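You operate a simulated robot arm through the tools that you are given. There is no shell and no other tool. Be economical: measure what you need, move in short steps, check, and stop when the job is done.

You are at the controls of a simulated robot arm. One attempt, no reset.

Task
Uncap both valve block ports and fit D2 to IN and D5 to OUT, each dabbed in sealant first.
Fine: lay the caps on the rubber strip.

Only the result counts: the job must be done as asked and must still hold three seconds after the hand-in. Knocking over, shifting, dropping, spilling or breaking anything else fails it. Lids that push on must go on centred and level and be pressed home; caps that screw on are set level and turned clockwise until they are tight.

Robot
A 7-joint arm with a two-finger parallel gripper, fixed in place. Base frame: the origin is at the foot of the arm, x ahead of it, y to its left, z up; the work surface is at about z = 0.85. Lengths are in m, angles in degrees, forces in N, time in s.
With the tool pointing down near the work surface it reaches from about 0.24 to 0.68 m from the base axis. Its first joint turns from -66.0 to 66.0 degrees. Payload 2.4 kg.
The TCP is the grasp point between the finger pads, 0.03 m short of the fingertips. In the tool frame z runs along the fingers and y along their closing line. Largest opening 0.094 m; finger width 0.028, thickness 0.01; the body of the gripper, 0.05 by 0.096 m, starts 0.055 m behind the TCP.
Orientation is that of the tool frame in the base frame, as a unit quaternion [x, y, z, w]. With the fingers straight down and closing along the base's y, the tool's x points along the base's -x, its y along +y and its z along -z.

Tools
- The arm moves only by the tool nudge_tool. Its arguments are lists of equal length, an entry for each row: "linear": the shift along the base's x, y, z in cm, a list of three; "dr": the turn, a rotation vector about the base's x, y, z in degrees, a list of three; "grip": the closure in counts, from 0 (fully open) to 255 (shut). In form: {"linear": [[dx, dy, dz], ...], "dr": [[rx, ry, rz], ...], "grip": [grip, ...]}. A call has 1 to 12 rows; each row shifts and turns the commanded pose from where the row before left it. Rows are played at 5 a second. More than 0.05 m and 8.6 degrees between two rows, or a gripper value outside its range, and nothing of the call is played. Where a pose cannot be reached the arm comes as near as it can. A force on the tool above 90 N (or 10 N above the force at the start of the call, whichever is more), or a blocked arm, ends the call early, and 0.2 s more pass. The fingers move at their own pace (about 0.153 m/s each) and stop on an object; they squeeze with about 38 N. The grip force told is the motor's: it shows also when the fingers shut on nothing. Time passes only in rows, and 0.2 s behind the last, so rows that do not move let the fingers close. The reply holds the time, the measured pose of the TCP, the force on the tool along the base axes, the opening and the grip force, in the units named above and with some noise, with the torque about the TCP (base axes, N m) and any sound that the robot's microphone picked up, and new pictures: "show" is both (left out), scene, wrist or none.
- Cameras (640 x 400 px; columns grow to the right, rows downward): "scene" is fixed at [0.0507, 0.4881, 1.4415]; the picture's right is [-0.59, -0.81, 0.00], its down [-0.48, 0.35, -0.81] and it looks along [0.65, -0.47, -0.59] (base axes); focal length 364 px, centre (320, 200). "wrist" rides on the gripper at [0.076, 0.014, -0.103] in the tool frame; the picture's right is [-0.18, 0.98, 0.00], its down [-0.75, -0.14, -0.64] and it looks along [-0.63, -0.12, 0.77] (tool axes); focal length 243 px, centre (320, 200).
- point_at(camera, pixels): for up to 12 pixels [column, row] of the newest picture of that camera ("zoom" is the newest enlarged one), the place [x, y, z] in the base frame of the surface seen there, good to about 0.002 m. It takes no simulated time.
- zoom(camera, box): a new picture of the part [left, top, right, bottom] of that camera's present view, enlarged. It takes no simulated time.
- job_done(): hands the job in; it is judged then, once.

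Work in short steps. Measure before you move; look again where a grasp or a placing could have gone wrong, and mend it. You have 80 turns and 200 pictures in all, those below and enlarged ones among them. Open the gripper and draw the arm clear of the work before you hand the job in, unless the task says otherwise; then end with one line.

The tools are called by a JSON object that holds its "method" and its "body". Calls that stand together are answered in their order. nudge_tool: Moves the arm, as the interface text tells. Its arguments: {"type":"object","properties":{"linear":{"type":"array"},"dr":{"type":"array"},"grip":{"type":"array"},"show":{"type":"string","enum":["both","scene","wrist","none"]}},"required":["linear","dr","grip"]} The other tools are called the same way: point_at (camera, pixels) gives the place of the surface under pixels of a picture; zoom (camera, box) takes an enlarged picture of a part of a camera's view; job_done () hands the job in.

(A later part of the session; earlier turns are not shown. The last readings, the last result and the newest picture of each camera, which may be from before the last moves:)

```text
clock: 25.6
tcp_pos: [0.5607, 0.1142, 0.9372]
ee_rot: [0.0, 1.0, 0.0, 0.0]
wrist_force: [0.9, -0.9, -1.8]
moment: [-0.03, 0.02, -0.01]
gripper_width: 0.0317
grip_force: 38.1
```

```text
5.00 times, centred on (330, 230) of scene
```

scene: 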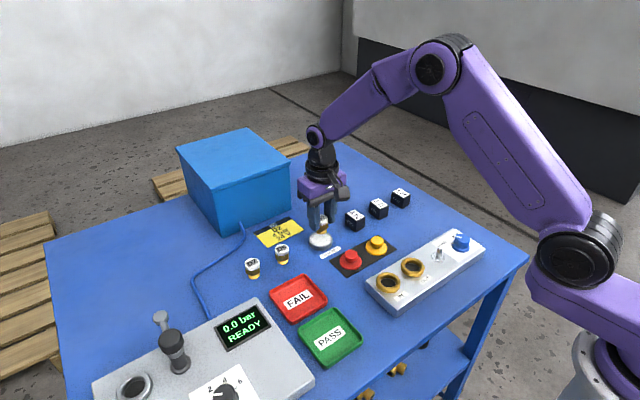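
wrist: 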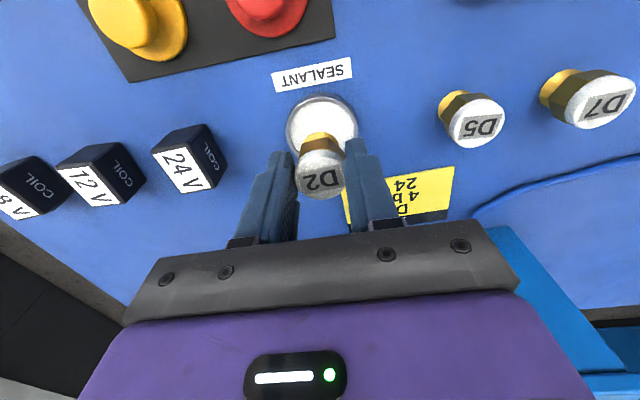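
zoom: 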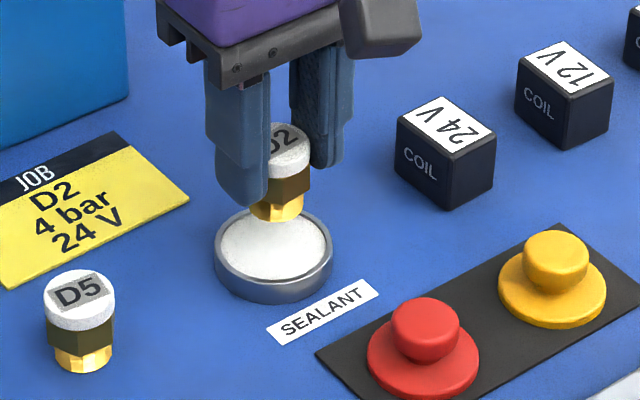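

D2 hangs over the dish centre. I lower it until its tip is about 4–5 mm under the sealant surface, watching the force.

{"method": "nudge_tool", "body": {"linear": [[0.1, 0.1, -1.5], [0, 0, -0.9], [0, 0, -0.4], [0, 0, -0.3], [0, 0, 0]], "dr": [[0, 0, 0], [0, 0, 0], [0, 0, 0], [0, 0, 0], [0, 0, 0]], "grip": [255, 255, 255, 255, 255]}}

{"method": "zoom", "body": {"camera": "scene", "box": [280, 190, 380, 270]}}

```text
clock: 26.8
tcp_pos: [0.5628, 0.1153, 0.905]
ee_rot: [0.001, 1.0, 0.0, 0.003]
wrist_force: [-0.6, -2.4, 27.6]
moment: [-0.12, -0.11, -0.07]
gripper_width: 0.0315
grip_force: 37.9
```

scene: 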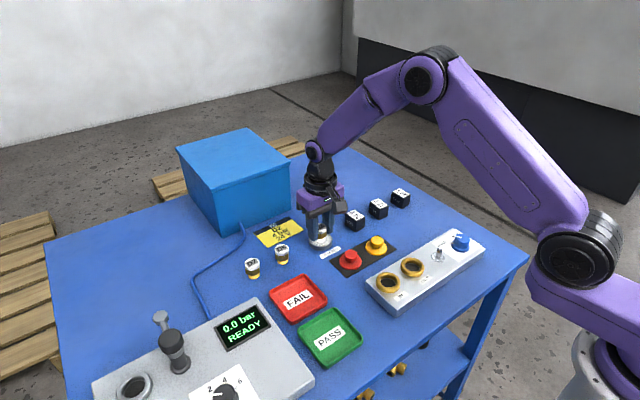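
wrist: 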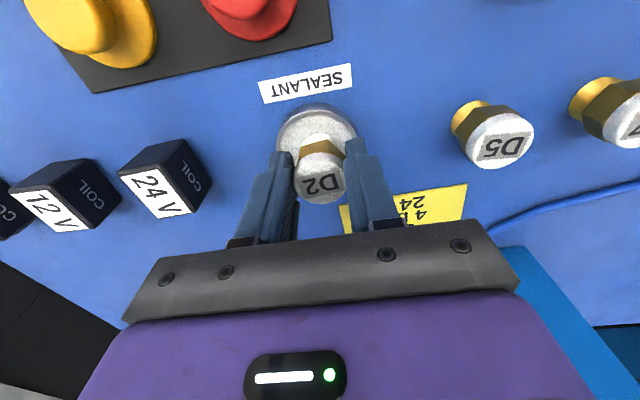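

```text
5.00 times, centred on (330, 230) of scene
```

zoom: 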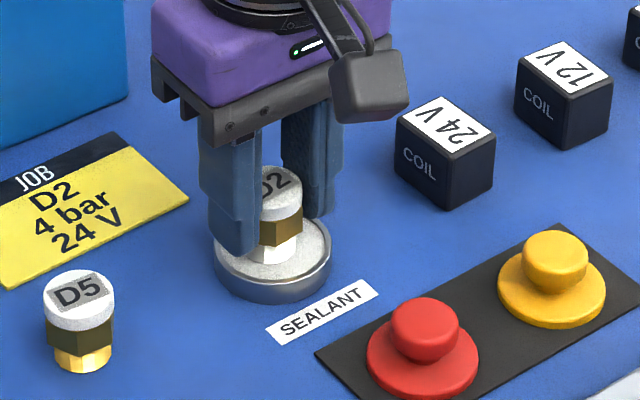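

The end has touched (27 N) and its gold has turned white, so it is dabbed. I raise it and check the grip.

{"method": "nudge_tool", "body": {"linear": [[0, 0, 0.3], [0, 0, 1.5], [0, 0, 3], [0, 0, 3], [0, 0, 0]], "dr": [[0, 0, 0], [0, 0, 0], [0, 0, 0], [0, 0, 0], [0, 0, 0]], "grip": [255, 255, 255, 255, 255]}}

{"method": "zoom", "body": {"camera": "scene", "box": [280, 180, 380, 260]}}

{"method": "zoom", "body": {"camera": "wrist", "box": [240, 90, 400, 210]}}

```text
clock: 28.0
tcp_pos: [0.5616, 0.117, 0.9837]
ee_rot: [0.0, 1.0, -0.001, 0.0]
wrist_force: [1.1, -0.2, -1.3]
moment: [0.02, -0.01, 0.01]
gripper_width: 0.032
grip_force: 37.8
```

scene: 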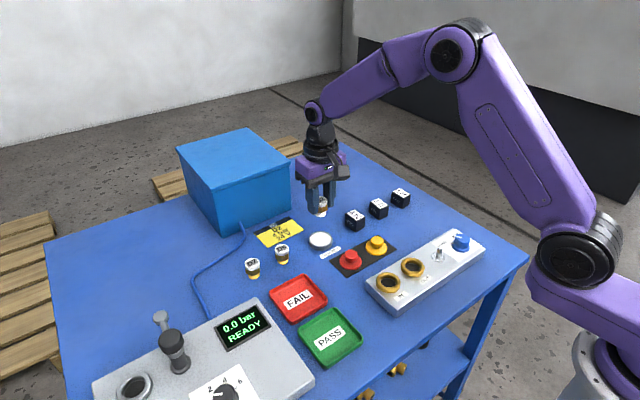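
wrist: 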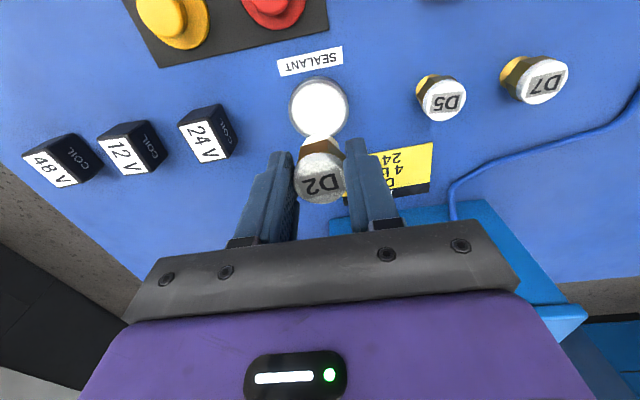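

```text
5.00 times, centred on (330, 220) of scene
```

zoom: 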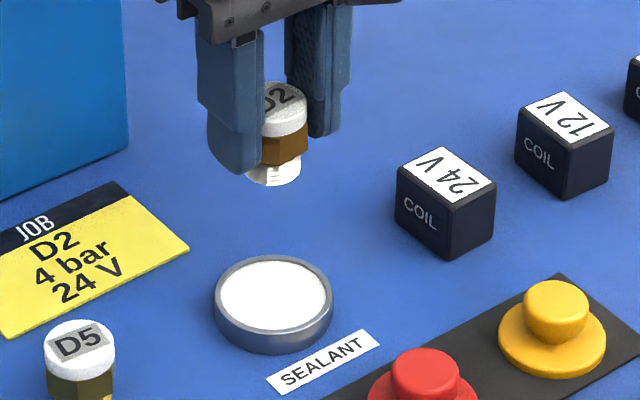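

```text
3.33 times, centred on (320, 150) of wrist
```

zoom: 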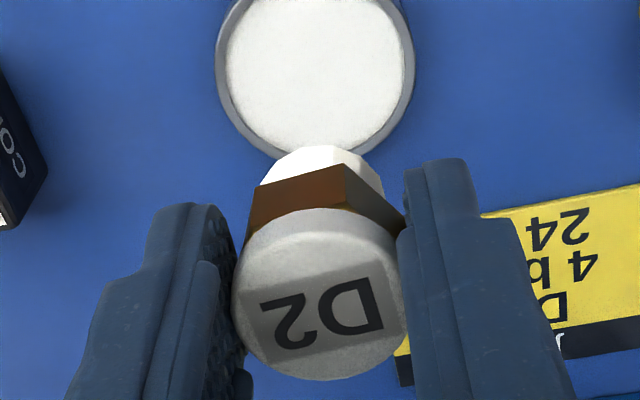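

The tip is coated. The top seems to have shifted a little, perhaps tilted, so I measure points on it.

{"method": "point_at", "body": {"camera": "zoom", "pixels": [[318, 290], [318, 220], [322, 370], [240, 285], [397, 285], [265, 240], [385, 345], [270, 350], [370, 240], [320, 240], [320, 340]]}}

```text
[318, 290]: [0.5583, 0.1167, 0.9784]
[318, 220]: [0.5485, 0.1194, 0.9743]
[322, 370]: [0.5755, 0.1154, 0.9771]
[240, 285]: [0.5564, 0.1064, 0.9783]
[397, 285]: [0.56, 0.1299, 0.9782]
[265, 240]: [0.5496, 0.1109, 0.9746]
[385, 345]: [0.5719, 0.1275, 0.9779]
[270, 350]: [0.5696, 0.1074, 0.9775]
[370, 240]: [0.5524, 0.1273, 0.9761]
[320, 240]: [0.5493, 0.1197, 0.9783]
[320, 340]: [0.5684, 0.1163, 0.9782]
```

D2 slid 5 mm up in the grip but is level and centred (top at TCP−6 mm). I carry it over the IN port at about (0.364, 0.095) and look.

{"method": "nudge_tool", "body": {"linear": [[-4.95, -0.5, 0], [-4.95, -0.5, 0], [-4.95, -0.5, 0], [-4.95, -0.5, 0], [0, 0, -2], [0, 0, 0]], "dr": [[0, 0, 0], [0, 0, 0], [0, 0, 0], [0, 0, 0], [0, 0, 0], [0, 0, 0]], "grip": [255, 255, 255, 255, 255, 255]}}

{"method": "zoom", "body": {"camera": "scene", "box": [360, 230, 430, 300]}}

{"method": "zoom", "body": {"camera": "wrist", "box": [240, 60, 400, 210]}}

```text
clock: 29.4
tcp_pos: [0.3634, 0.0964, 0.964]
ee_rot: [-0.001, 1.0, 0.0, -0.001]
wrist_force: [0.3, 0.9, -1.2]
moment: [-0.02, 0.0, 0.02]
gripper_width: 0.0319
grip_force: 37.5
```

scene: 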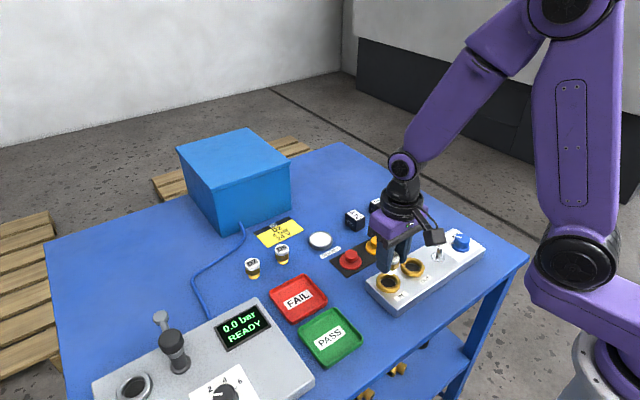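
wrist: 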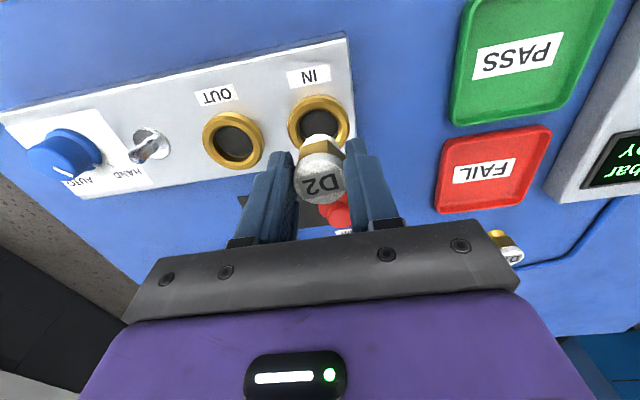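

```text
5.71 times, centred on (395, 265) of scene
```

zoom: 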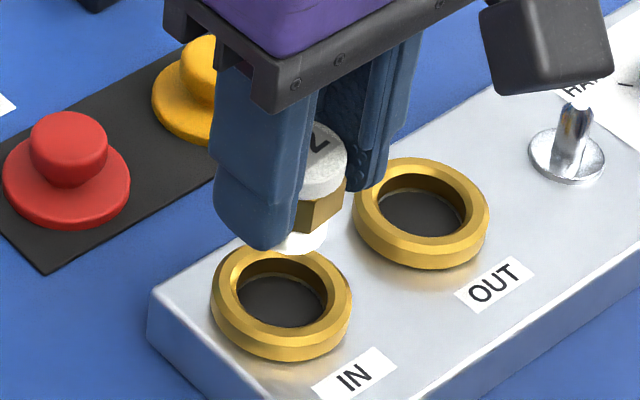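

```text
2.67 times, centred on (320, 135) of wrist
```

zoom: 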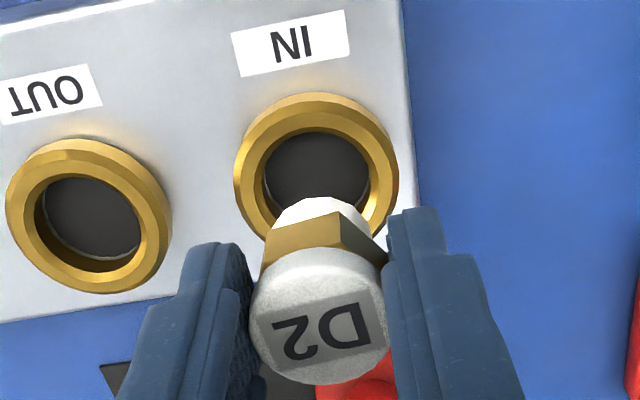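

I sample the rims of both rings in this wrist zoom: OUT spans about (7–172, 138–292), IN about (234–398, 92–240).

{"method": "point_at", "body": {"camera": "zoom", "pixels": [[22, 205], [152, 212], [82, 155], [88, 282], [36, 205], [143, 212], [250, 172], [382, 165], [312, 107], [264, 172], [370, 165], [312, 125]]}}

{"method": "zoom", "body": {"camera": "wrist", "box": [200, 85, 280, 175]}}

```text
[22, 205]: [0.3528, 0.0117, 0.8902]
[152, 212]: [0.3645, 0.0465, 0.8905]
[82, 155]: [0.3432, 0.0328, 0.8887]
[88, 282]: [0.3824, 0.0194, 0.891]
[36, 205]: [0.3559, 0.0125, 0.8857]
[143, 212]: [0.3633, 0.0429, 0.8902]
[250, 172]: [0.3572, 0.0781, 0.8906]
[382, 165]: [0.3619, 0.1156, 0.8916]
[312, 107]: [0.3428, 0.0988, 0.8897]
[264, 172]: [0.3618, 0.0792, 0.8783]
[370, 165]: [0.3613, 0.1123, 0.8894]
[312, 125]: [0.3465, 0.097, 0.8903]
```

```text
4.44 times, centred on (240, 130) of wrist
```

zoom: 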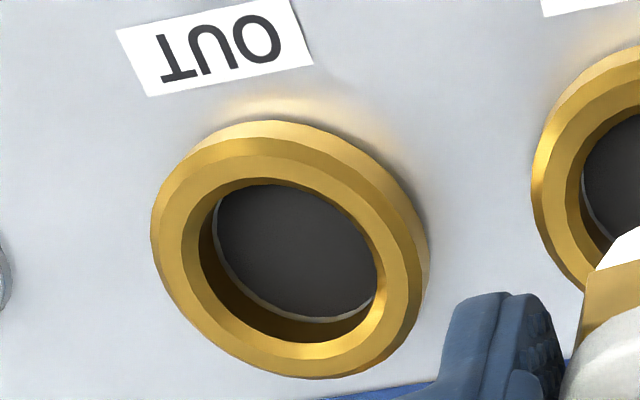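

This view shows OUT's flat rim well (about cols 183–408, rows 155–370); I sample it all round.

{"method": "point_at", "body": {"camera": "zoom", "pixels": [[190, 235], [398, 285], [260, 166], [325, 355], [210, 185], [380, 330], [235, 320], [355, 205], [195, 260], [390, 250], [290, 250], [300, 325]]}}

```text
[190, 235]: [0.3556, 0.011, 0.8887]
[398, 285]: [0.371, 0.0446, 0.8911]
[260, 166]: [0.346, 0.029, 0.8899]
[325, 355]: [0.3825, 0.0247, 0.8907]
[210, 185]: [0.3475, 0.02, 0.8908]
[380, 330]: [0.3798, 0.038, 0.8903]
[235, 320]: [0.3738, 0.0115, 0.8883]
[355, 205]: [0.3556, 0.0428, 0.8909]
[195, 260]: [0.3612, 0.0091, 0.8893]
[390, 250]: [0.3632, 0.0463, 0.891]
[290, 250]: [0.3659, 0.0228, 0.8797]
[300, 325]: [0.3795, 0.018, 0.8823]
```

Fits give IN at about (0.3633, 0.0966) and OUT at about (0.3637, 0.0272); the TCP is at (0.3634, 0.0964). I lower to a few mm above the ring and check alignment.

{"method": "nudge_tool", "body": {"linear": [[0, 0, -2], [0, 0, -0.7], [0, 0, 0]], "dr": [[0, 0, 0], [0, 0, 0], [0, 0, 0]], "grip": [255, 255, 255]}}

{"method": "zoom", "body": {"camera": "scene", "box": [365, 245, 415, 300]}}

{"method": "zoom", "body": {"camera": "wrist", "box": [260, 90, 380, 210]}}

```text
clock: 30.2
tcp_pos: [0.3648, 0.0979, 0.9359]
ee_rot: [0.0, 1.0, -0.001, 0.0]
wrist_force: [0.5, 0.7, -1.5]
moment: [-0.03, 0.01, 0.01]
gripper_width: 0.0316
grip_force: 37.9
```

scene: 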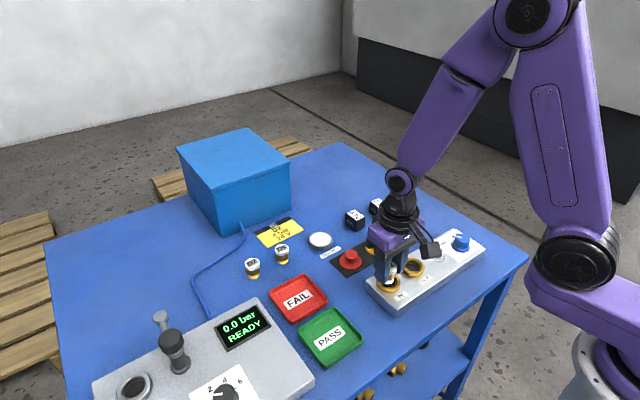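
wrist: 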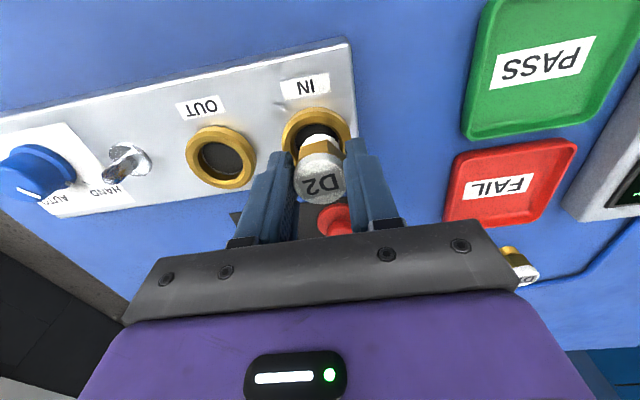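

```text
7.27 times, centred on (390, 272) of scene
```

zoom: 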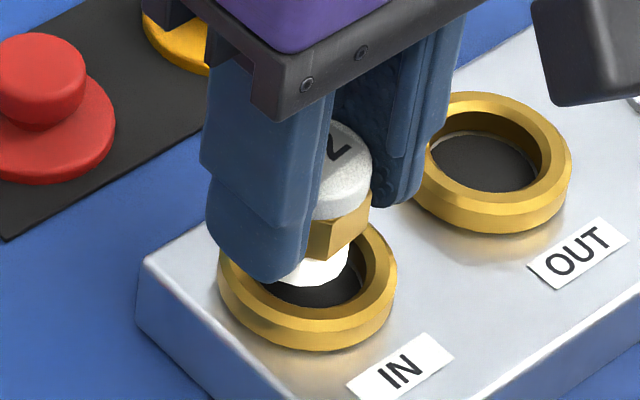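

```text
3.33 times, centred on (320, 150) of wrist
```

zoom: 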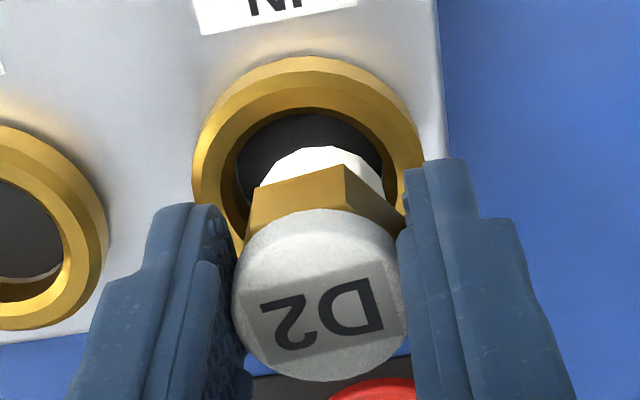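

In the wrist zoom the ring centre (col ~308) lies left of the fitting's axis (col ~321), so the fitting is about 2.5 mm too far in +y. I correct and look again.

{"method": "nudge_tool", "body": {"linear": [[0.05, -0.25, 0], [0, 0, 0]], "dr": [[0, 0, 0], [0, 0, 0]], "grip": [255, 255], "show": "none"}}

{"method": "zoom", "body": {"camera": "scene", "box": [365, 245, 415, 300]}}

{"method": "zoom", "body": {"camera": "wrist", "box": [260, 90, 380, 210]}}

```text
clock: 30.8
tcp_pos: [0.3659, 0.0955, 0.9352]
ee_rot: [0.0, 1.0, 0.0, -0.001]
wrist_force: [-0.4, 0.3, -1.2]
moment: [-0.01, -0.02, -0.02]
gripper_width: 0.0316
grip_force: 37.7
```

```text
7.27 times, centred on (390, 272) of scene
```

zoom: 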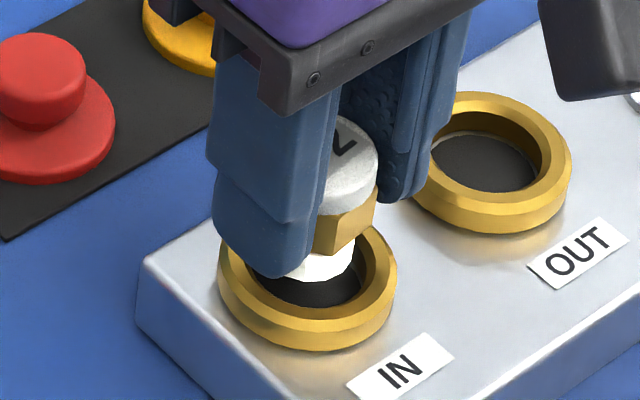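

```text
3.33 times, centred on (320, 150) of wrist
```

zoom: 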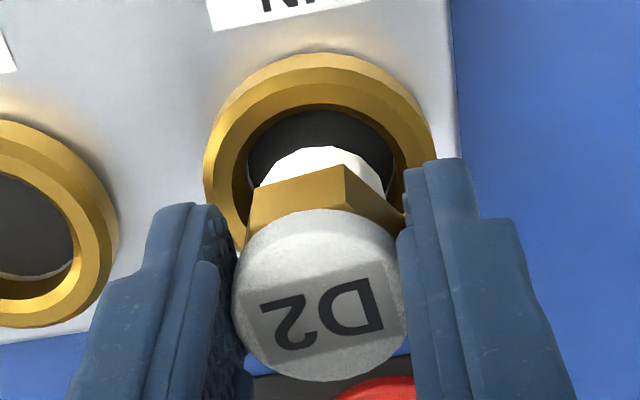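

The columns now agree (ring ~320, fitting ~321), and by my projection x is within a millimetre or so. I lower gently into the ring while watching the forces.

{"method": "nudge_tool", "body": {"linear": [[0, 0, -0.3], [0, 0, -0.2], [0, 0, -0.2], [0, 0, 0]], "dr": [[0, 0, 0], [0, 0, 0], [0, 0, 0], [0, 0, 0]], "grip": [255, 255, 255, 255], "show": "none"}}

{"method": "zoom", "body": {"camera": "scene", "box": [365, 245, 415, 300]}}

{"method": "zoom", "body": {"camera": "wrist", "box": [260, 90, 380, 210]}}

```text
clock: 31.8
tcp_pos: [0.3661, 0.0956, 0.9286]
ee_rot: [0.001, 1.0, 0.0, 0.001]
wrist_force: [0.7, 0.0, -0.9]
moment: [-0.02, 0.01, -0.01]
gripper_width: 0.0318
grip_force: 37.7
```

```text
7.27 times, centred on (390, 272) of scene
```

zoom: 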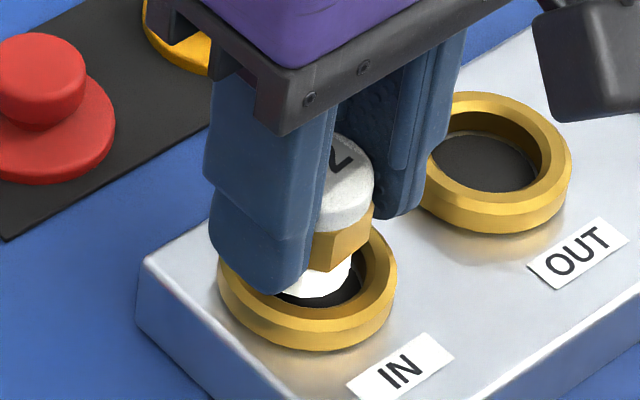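

```text
3.33 times, centred on (320, 150) of wrist
```

zoom: 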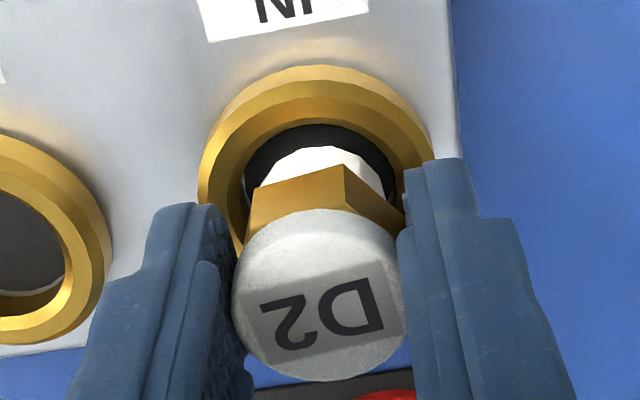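

The tip is inside the hole with no side force. I go on down slowly; the finger tips still have several mm over the ring.

{"method": "nudge_tool", "body": {"linear": [[0, -0.05, -0.15], [0, 0, -0.15], [0, 0, -0.15], [0, 0, 0]], "dr": [[0, 0, 0], [0, 0, 0], [0, 0, 0], [0, 0, 0]], "grip": [255, 255, 255, 255], "show": "none"}}

{"method": "zoom", "body": {"camera": "scene", "box": [365, 245, 415, 300]}}

```text
clock: 32.8
tcp_pos: [0.3657, 0.0963, 0.9241]
ee_rot: [0.0, 1.0, 0.0, 0.0]
wrist_force: [0.4, -0.3, -0.4]
moment: [-0.01, 0.03, -0.03]
gripper_width: 0.0316
grip_force: 38.0
```

```text
7.27 times, centred on (390, 272) of scene
```

zoom: 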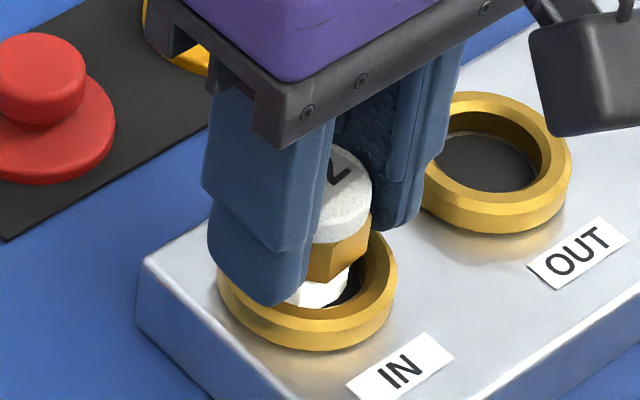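

The bottom is near 0.881 and the tips are 4 mm above the ring. I lower 2 mm more, release, rise 8 mm and regrip higher so the fingers stay clear.

{"method": "nudge_tool", "body": {"linear": [[0, 0, -0.1], [0, 0, -0.1], [0, 0, 0]], "dr": [[0, 0, 0], [0, 0, 0], [0, 0, 0]], "grip": [255, 255, 255], "show": "wrist"}}

{"method": "zoom", "body": {"camera": "wrist", "box": [260, 90, 380, 210]}}

```text
clock: 33.6
tcp_pos: [0.3655, 0.096, 0.9222]
ee_rot: [0.0, 1.0, 0.0, 0.0]
wrist_force: [-0.6, -1.6, 2.2]
moment: [-0.03, -0.01, -0.02]
gripper_width: 0.0317
grip_force: 37.9
```

wrist: 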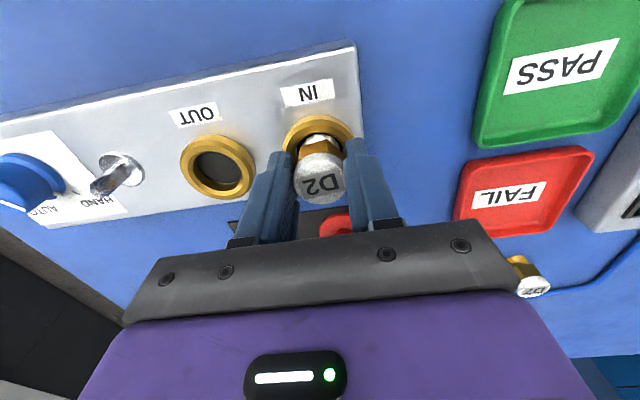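

```text
3.33 times, centred on (320, 150) of wrist
```

zoom: 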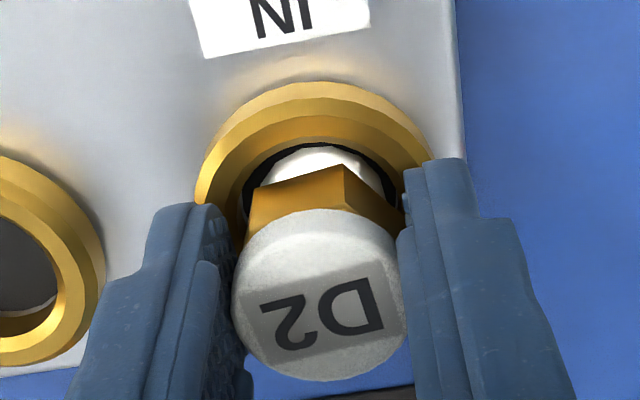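

A light contact (about 3 N) at tip height 0.879, so D2 stands on the port floor. I shift −0.8 mm in y to centre it, release, rise 7 mm and close again.

{"method": "nudge_tool", "body": {"linear": [[0, 0, 0.03], [0, -0.08, 0], [0, 0, 0], [0, 0, 0], [0, 0, 0], [0, 0, 0.7], [0, 0, 0], [0, 0, 0]], "dr": [[0, 0, 0], [0, 0, 0], [0, 0, 0], [0, 0, 0], [0, 0, 0], [0, 0, 0], [0, 0, 0], [0, 0, 0]], "grip": [255, 255, 255, 130, 130, 130, 130, 130]}}

{"method": "zoom", "body": {"camera": "wrist", "box": [260, 90, 380, 210]}}

{"method": "zoom", "body": {"camera": "scene", "box": [365, 245, 415, 300]}}

```text
clock: 35.4
tcp_pos: [0.3638, 0.0944, 0.9285]
ee_rot: [0.0, 1.0, 0.001, 0.0]
wrist_force: [-0.2, 0.3, 0.2]
moment: [0.01, 0.01, -0.02]
gripper_width: 0.0462
grip_force: 0.0
```

scene: 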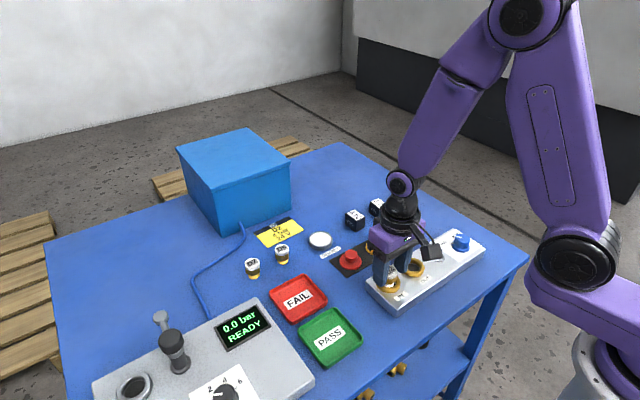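
wrist: 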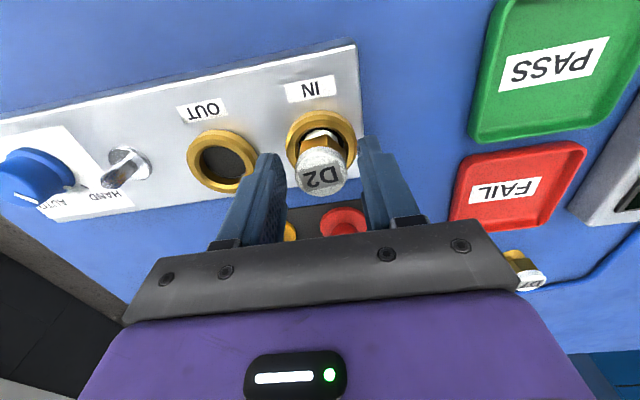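

```text
3.33 times, centred on (320, 150) of wrist
```

zoom: 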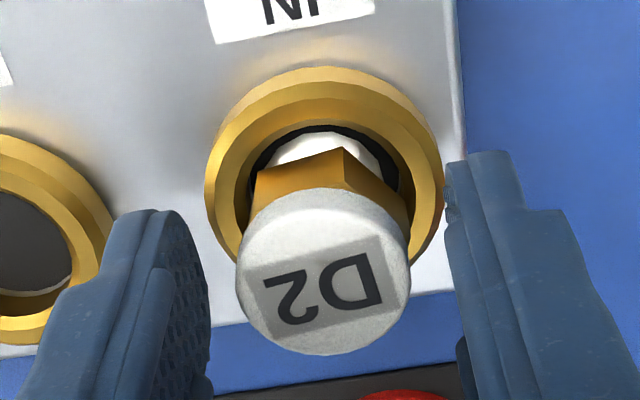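

```text
7.27 times, centred on (390, 272) of scene
```

zoom: 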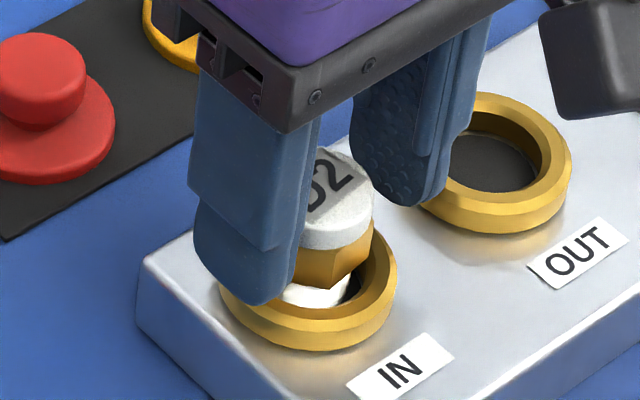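

D2 stands upright and centred (ring col ~323, fitting ~323). I regrip it on its head and press down to seat it, up to about 60 N.

{"method": "nudge_tool", "body": {"linear": [[0, 0, 0], [0, 0, 0], [0, 0, 0], [0, 0, -0.1], [0, 0, -0.1], [0, 0, -0.1], [0, 0, 0]], "dr": [[0, 0, 0], [0, 0, 0], [0, 0, 0], [0, 0, 0], [0, 0, 0], [0, 0, 0], [0, 0, 0]], "grip": [255, 255, 255, 255, 255, 255, 255], "show": "wrist"}}

{"method": "zoom", "body": {"camera": "scene", "box": [365, 245, 415, 300]}}

```text
clock: 37.0
tcp_pos: [0.3655, 0.095, 0.9263]
ee_rot: [0.0, 1.0, 0.0, 0.001]
wrist_force: [-3.8, -1.8, 18.1]
moment: [-0.01, 0.03, -0.12]
gripper_width: 0.0314
grip_force: 38.0
```

wrist: 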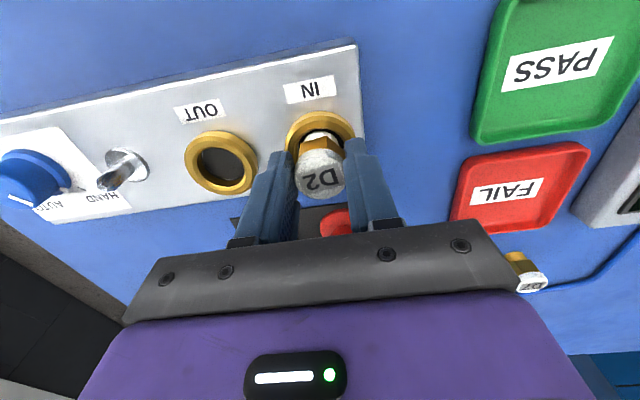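

```text
7.27 times, centred on (390, 272) of scene
```

zoom: 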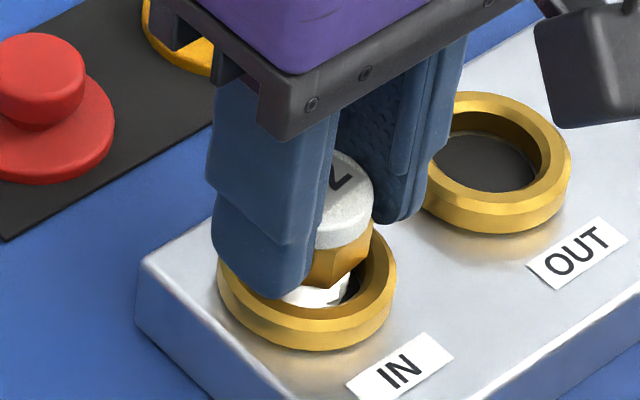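

There is only firm resistance at 18 N and no snap. I'll release, close the fingers above the head and press straight down on top, where no slip limits the force.

{"method": "nudge_tool", "body": {"linear": [[0, 0, 0.2], [0, 0, 0], [0, 0, 0], [0, 0, 2], [0, 0, 1], [0, 0, 0], [0, 0, 0], [0, 0, 0]], "dr": [[0, 0, 0], [0, 0, 0], [0, 0, 0], [0, 0, 0], [0, 0, 0], [0, 0, 0], [0, 0, 0], [0, 0, 0]], "grip": [255, 130, 130, 130, 255, 255, 255, 255]}}

{"method": "zoom", "body": {"camera": "scene", "box": [365, 235, 415, 300]}}

{"method": "zoom", "body": {"camera": "wrist", "box": [260, 90, 380, 210]}}

```text
clock: 38.8
tcp_pos: [0.3657, 0.0943, 0.959]
ee_rot: [0.0, 1.0, 0.0, 0.0]
wrist_force: [0.3, 0.6, -0.3]
moment: [0.04, 0.0, 0.01]
gripper_width: 0.0
grip_force: 33.0
```

scene: 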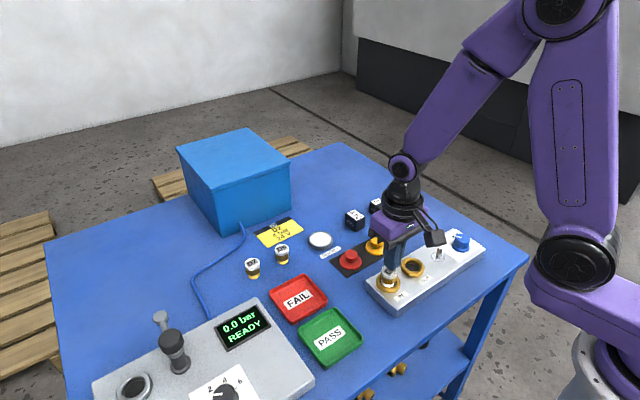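
wrist: 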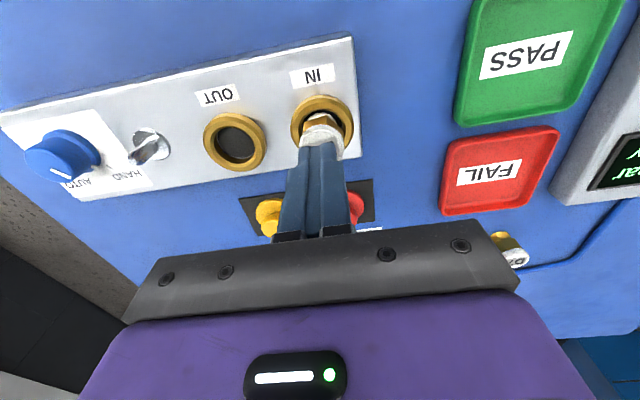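

```text
6.15 times, centred on (390, 268) of scene
```

zoom: 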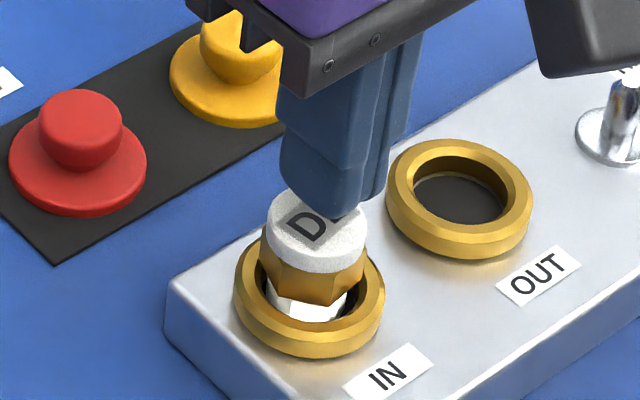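

```text
3.33 times, centred on (320, 150) of wrist
```

zoom: 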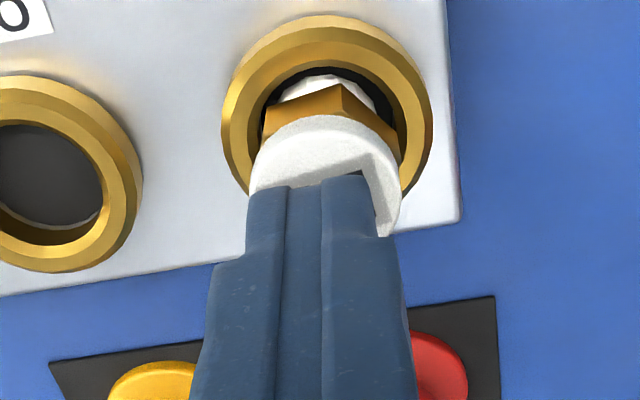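

D2 stands upright in IN. Before pressing I measure its head and the ring in the scene zoom to confirm centring and height.

{"method": "zoom", "body": {"camera": "scene", "box": [365, 245, 415, 300]}}

{"method": "point_at", "body": {"camera": "zoom", "pixels": [[250, 180], [362, 182], [300, 222], [262, 150], [310, 165], [305, 245], [300, 290], [227, 255], [388, 265], [300, 330], [350, 285], [262, 270]]}}

```text
7.27 times, centred on (390, 272) of scene
```

zoom: 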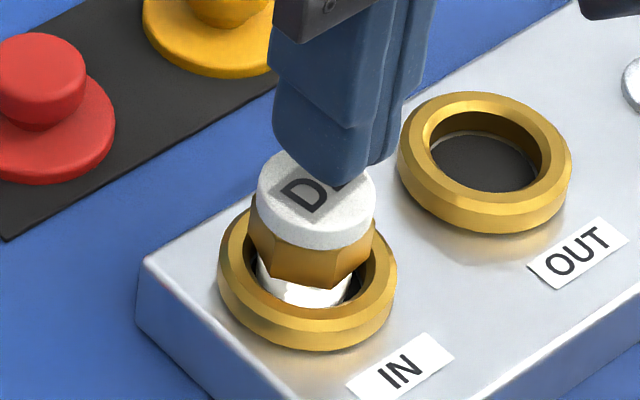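

```text
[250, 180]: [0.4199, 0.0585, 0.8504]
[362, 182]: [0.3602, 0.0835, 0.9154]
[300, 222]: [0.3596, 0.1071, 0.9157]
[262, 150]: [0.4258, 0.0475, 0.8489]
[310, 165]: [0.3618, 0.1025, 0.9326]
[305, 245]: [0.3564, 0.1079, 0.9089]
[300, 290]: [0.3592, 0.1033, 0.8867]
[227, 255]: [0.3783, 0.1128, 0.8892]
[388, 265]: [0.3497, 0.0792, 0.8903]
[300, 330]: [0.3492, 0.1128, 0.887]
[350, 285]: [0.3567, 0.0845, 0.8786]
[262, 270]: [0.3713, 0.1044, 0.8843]
```

By projection the head is centred on the ring to about 1 mm and upright, with its top at 0.9155. I press on it from above with the closed fingers.

{"method": "nudge_tool", "body": {"linear": [[0, 0, -1.1], [0, 0, -0.2], [0, 0, -0.1], [0, 0, -0.1], [0, 0, -0.1], [0, 0, 0]], "dr": [[0, 0, 0], [0, 0, 0], [0, 0, 0], [0, 0, 0], [0, 0, 0], [0, 0, 0]], "grip": [255, 255, 255, 255, 255, 255], "show": "none"}}

{"method": "zoom", "body": {"camera": "scene", "box": [365, 245, 415, 300]}}

```text
clock: 39.8
tcp_pos: [0.364, 0.0932, 0.9458]
ee_rot: [0.0, 1.0, 0.0, 0.001]
wrist_force: [-7.7, -1.9, 33.5]
moment: [-0.14, 0.39, -0.03]
gripper_width: 0.0001
grip_force: 32.9
stopped in row 4: the force on the tool passed its limit at 98 N (the readings are from after the stop); the commanded pose is now the measured one
```

```text
7.27 times, centred on (390, 272) of scene
```

zoom: 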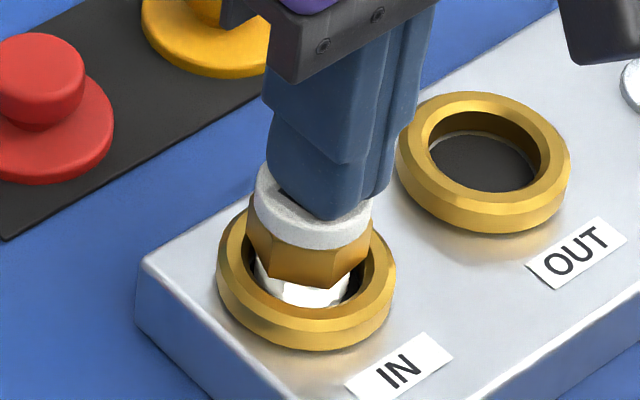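

98 N with no snap and no travel: D2 is already bottomed. I rise and inspect the fit closely.

{"method": "nudge_tool", "body": {"linear": [[0, 0, 1], [0, 0, 3], [3, 0, 1], [0, 0, 0]], "dr": [[0, 0, 0], [0, 0, 0], [0, 0, 0], [0, 0, 0]], "grip": [255, 255, 255, 130]}}

{"method": "zoom", "body": {"camera": "scene", "box": [365, 240, 430, 300]}}

{"method": "zoom", "body": {"camera": "wrist", "box": [180, 50, 380, 170]}}

```text
clock: 40.8
tcp_pos: [0.3947, 0.094, 0.995]
ee_rot: [0.001, 1.0, 0.0, 0.001]
wrist_force: [0.2, 1.5, -0.3]
moment: [0.0, 0.04, 0.02]
gripper_width: 0.0463
grip_force: 0.1
```

scene: 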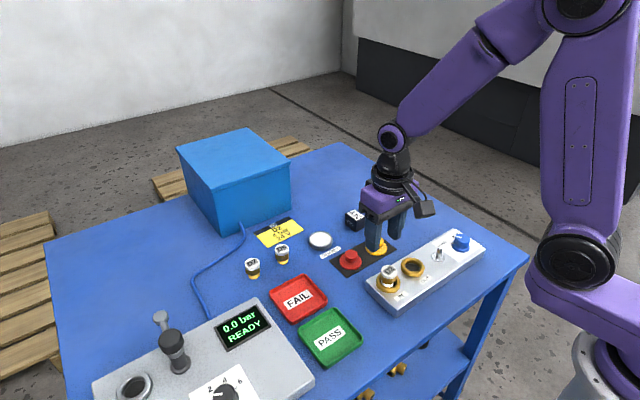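
wrist: 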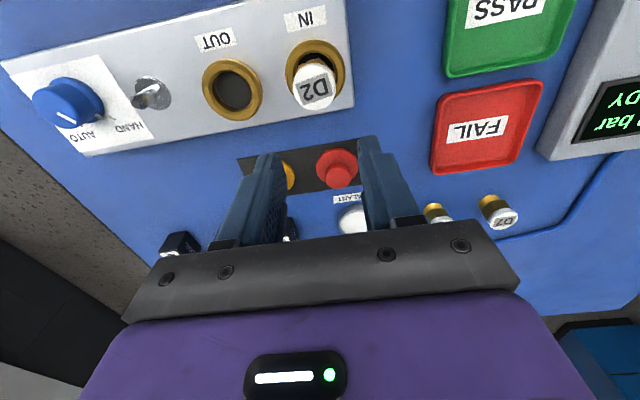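

```text
6.67 times, centred on (398, 270) of scene
```

zoom: 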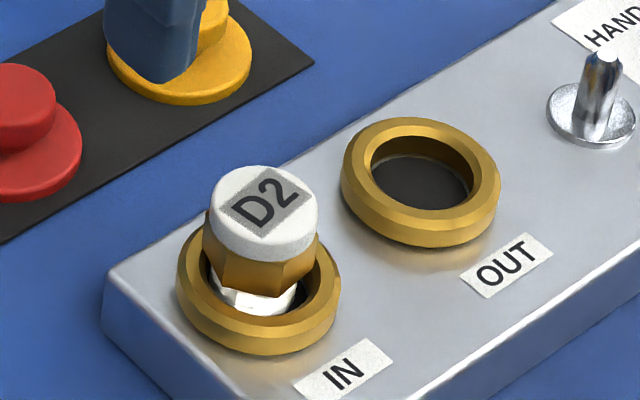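

```text
3.20 times, centred on (280, 110) of wrist
```

zoom: 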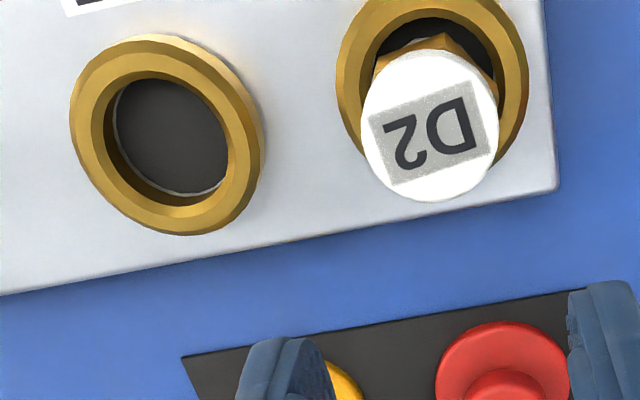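

D2 is upright and bottomed (nut level with the ring), but it may be a few mm toward +x in the hole. I measure the head's edges and the ring's edges.

{"method": "point_at", "body": {"camera": "zoom", "pixels": [[364, 128], [494, 122], [427, 62], [432, 192], [385, 80], [474, 172], [376, 165], [480, 85], [350, 90], [515, 90], [420, 8]]}}

{"method": "zoom", "body": {"camera": "scene", "box": [370, 255, 415, 295]}}

```text
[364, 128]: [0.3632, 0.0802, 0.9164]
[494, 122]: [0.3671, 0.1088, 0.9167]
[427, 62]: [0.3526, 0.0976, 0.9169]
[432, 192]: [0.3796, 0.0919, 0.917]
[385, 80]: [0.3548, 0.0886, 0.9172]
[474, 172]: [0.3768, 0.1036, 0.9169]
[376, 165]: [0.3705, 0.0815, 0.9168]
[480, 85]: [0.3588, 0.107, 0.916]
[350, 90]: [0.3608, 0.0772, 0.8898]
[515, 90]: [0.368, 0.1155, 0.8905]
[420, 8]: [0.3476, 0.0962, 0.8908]
```

```text
10.00 times, centred on (392, 275) of scene
```

zoom: 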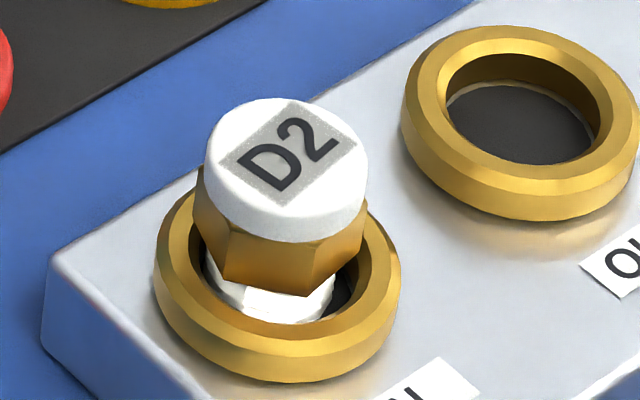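

The head is at (0.3655, 0.0949) and the ring at about (0.365, 0.096): centred to ~1 mm and level. To rule out a thread, I regrip the head and try a clockwise turn, watching torque and height.

{"method": "nudge_tool", "body": {"linear": [[-2.9, 0.1, 0], [0, 0, -3], [0, 0, -2], [0, 0, -1.65], [0, 0, 0], [0, 0, 0], [0, 0, 0], [0, 0, 0]], "dr": [[0, 0, 0], [0, 0, 0], [0, 0, 0], [0, 0, 0], [0, 0, 0], [0, 0, 0], [0, 0, 0], [0, 0, 0]], "grip": [130, 130, 130, 130, 130, 255, 255, 255], "show": "none"}}

{"method": "nudge_tool", "body": {"linear": [[0, 0, 0], [0, 0, 0], [0, 0, 0], [0, 0, 0], [0, 0, 0], [0, 0, 0]], "dr": [[0, 0, -8], [0, 0, -8], [0, 0, -8], [0, 0, -8], [0, 0, -8], [0, 0, 0]], "grip": [255, 255, 255, 255, 255, 255]}}

{"method": "zoom", "body": {"camera": "scene", "box": [370, 250, 415, 295]}}

```text
clock: 42.6
tcp_pos: [0.3658, 0.0924, 0.9288]
ee_rot: [0.0, 1.0, -0.001, 0.001]
wrist_force: [0.7, 1.0, 0.1]
moment: [0.01, 0.04, 0.02]
gripper_width: 0.0313
grip_force: 38.4
```

```text
clock: 44.0
tcp_pos: [0.3663, 0.0932, 0.9284]
ee_rot: [0.343, 0.939, 0.001, 0.001]
wrist_force: [-0.7, -2.6, 6.3]
moment: [-0.2, 0.08, -0.04]
gripper_width: 0.0314
grip_force: 38.5
```

scene: 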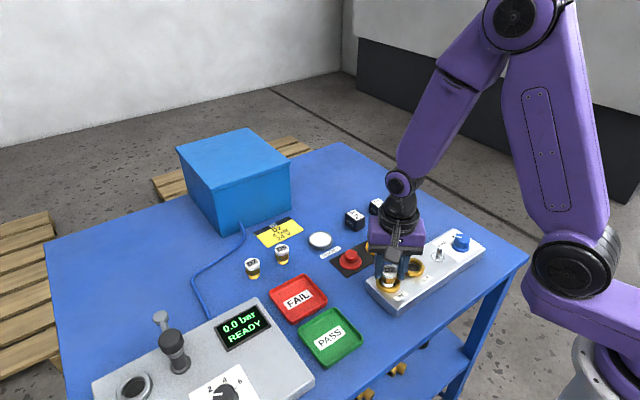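
wrist: 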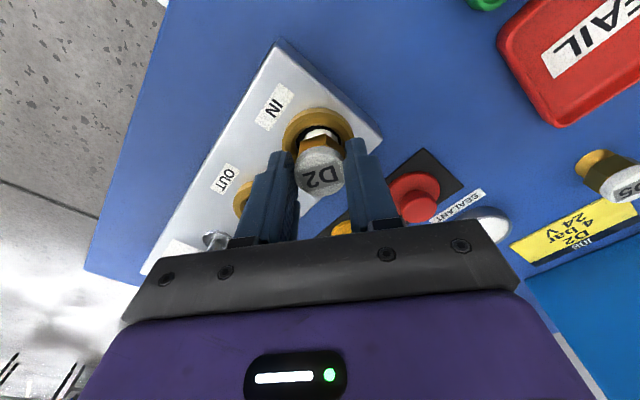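

```text
8.89 times, centred on (392, 272) of scene
```

zoom: 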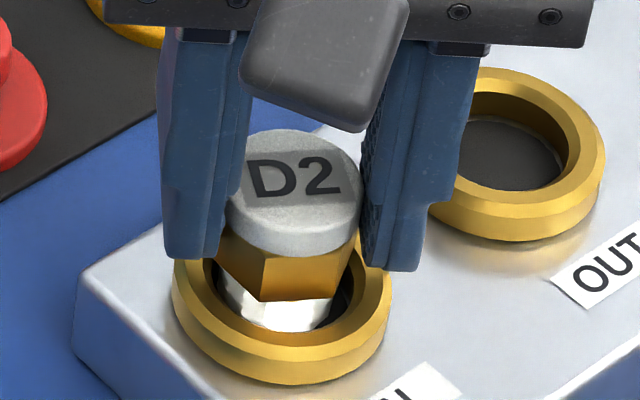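

D2 turns freely with no torque build-up, so there is no thread; it is a plug-in fit, already at full depth. I turn back, release and rise clear.

{"method": "nudge_tool", "body": {"linear": [[0, 0, 0], [0, 0, 0], [0, 0, 0], [0, 0, 0], [0, 0, 0], [0, 0, 0], [0, 0, 0], [0, 0, 0], [0, 0, 2], [0, 0, 4], [3, 0, 1], [0, 0, 0]], "dr": [[0, 0, 8], [0, 0, 8], [0, 0, 8], [0, 0, 8], [0, 0, 8], [0, 0, 0], [0, 0, 0], [0, 0, 0], [0, 0, 0], [0, 0, 0], [0, 0, 0], [0, 0, 0]], "grip": [255, 255, 255, 255, 255, 255, 130, 130, 130, 130, 130, 130]}}

{"method": "zoom", "body": {"camera": "scene", "box": [370, 250, 415, 295]}}

{"method": "zoom", "body": {"camera": "wrist", "box": [180, 30, 380, 150]}}

```text
clock: 46.6
tcp_pos: [0.3962, 0.0939, 0.9996]
ee_rot: [0.0, 1.0, 0.0, 0.001]
wrist_force: [0.0, -0.5, -0.9]
moment: [-0.03, -0.03, 0.01]
gripper_width: 0.0461
grip_force: 0.1
```

scene: 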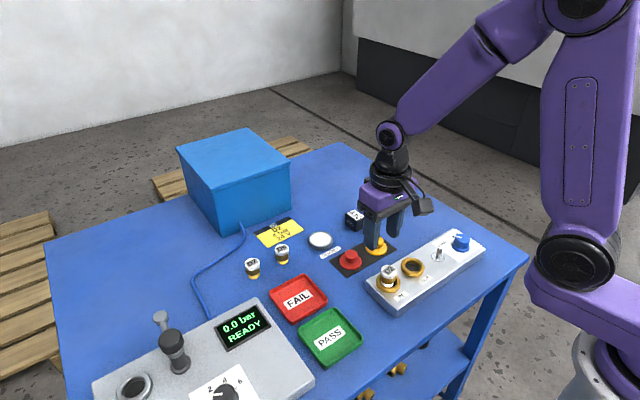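
wrist: 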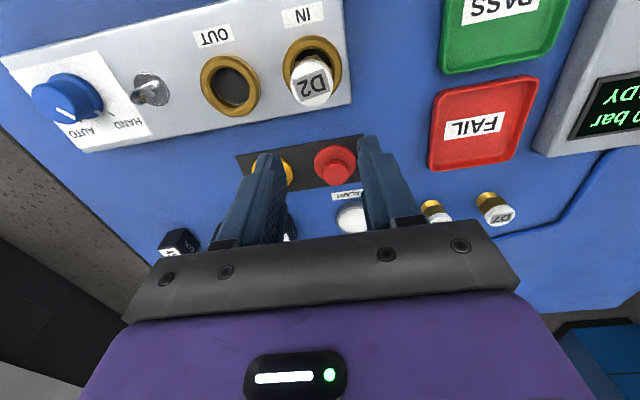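

```text
8.89 times, centred on (392, 272) of scene
```

zoom: 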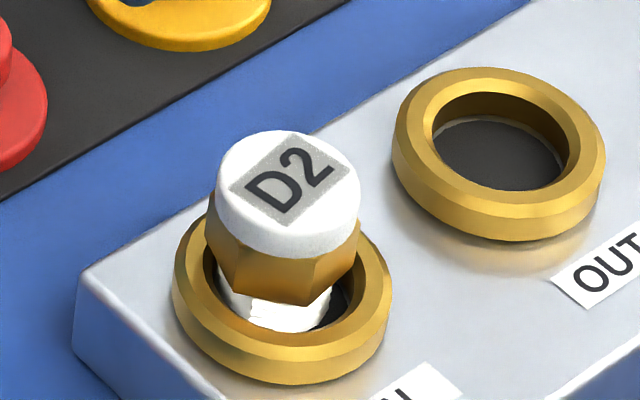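

```text
3.20 times, centred on (280, 90) of wrist
```

zoom: 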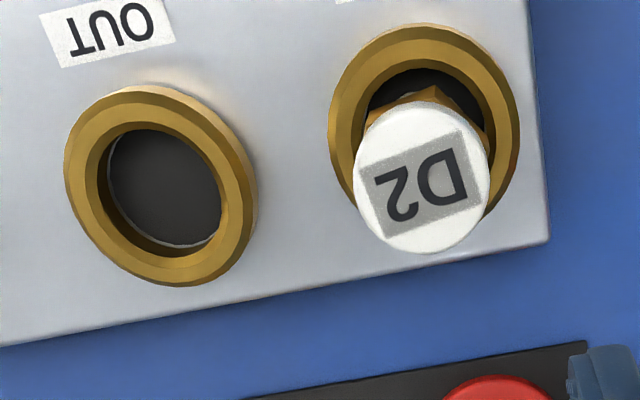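

D2 sits in IN. Now I go to D5 at (0.566, 0.217), hovering above it.

{"method": "nudge_tool", "body": {"linear": [[3.4, 2.45, 0], [3.4, 2.45, 0], [3.4, 2.45, 0], [3.4, 2.45, 0], [3.45, 2.5, 0], [0, 0, -3], [0, 0, -2], [0, 0, 0]], "dr": [[0, 0, 0], [0, 0, 0], [0, 0, 0], [0, 0, 0], [0, 0, 0], [0, 0, 0], [0, 0, 0], [0, 0, 0]], "grip": [90, 90, 90, 90, 90, 90, 90, 90]}}

{"method": "zoom", "body": {"camera": "wrist", "box": [240, 70, 400, 190]}}

```text
clock: 48.4
tcp_pos: [0.5685, 0.2179, 0.9484]
ee_rot: [0.0, 1.0, 0.0, 0.001]
wrist_force: [-0.2, 0.3, 0.5]
moment: [0.0, 0.01, -0.02]
gripper_width: 0.0607
grip_force: 0.1
```

scene: 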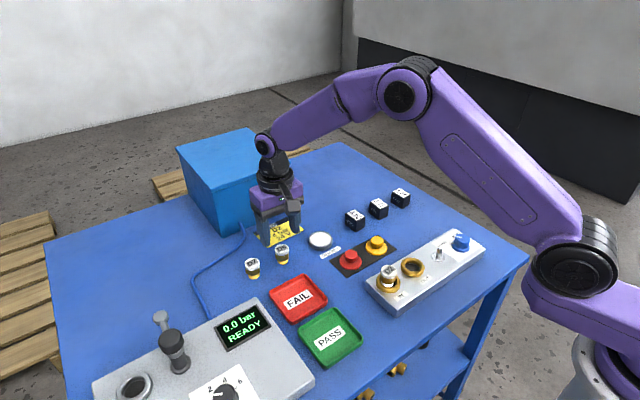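
wrist: 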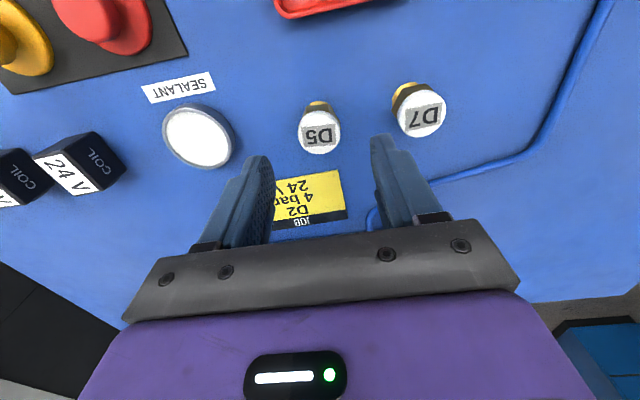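

```text
3.33 times, centred on (320, 130) of wrist
```

zoom: 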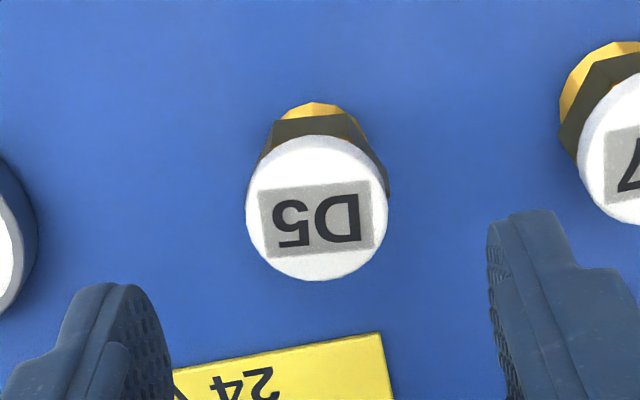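

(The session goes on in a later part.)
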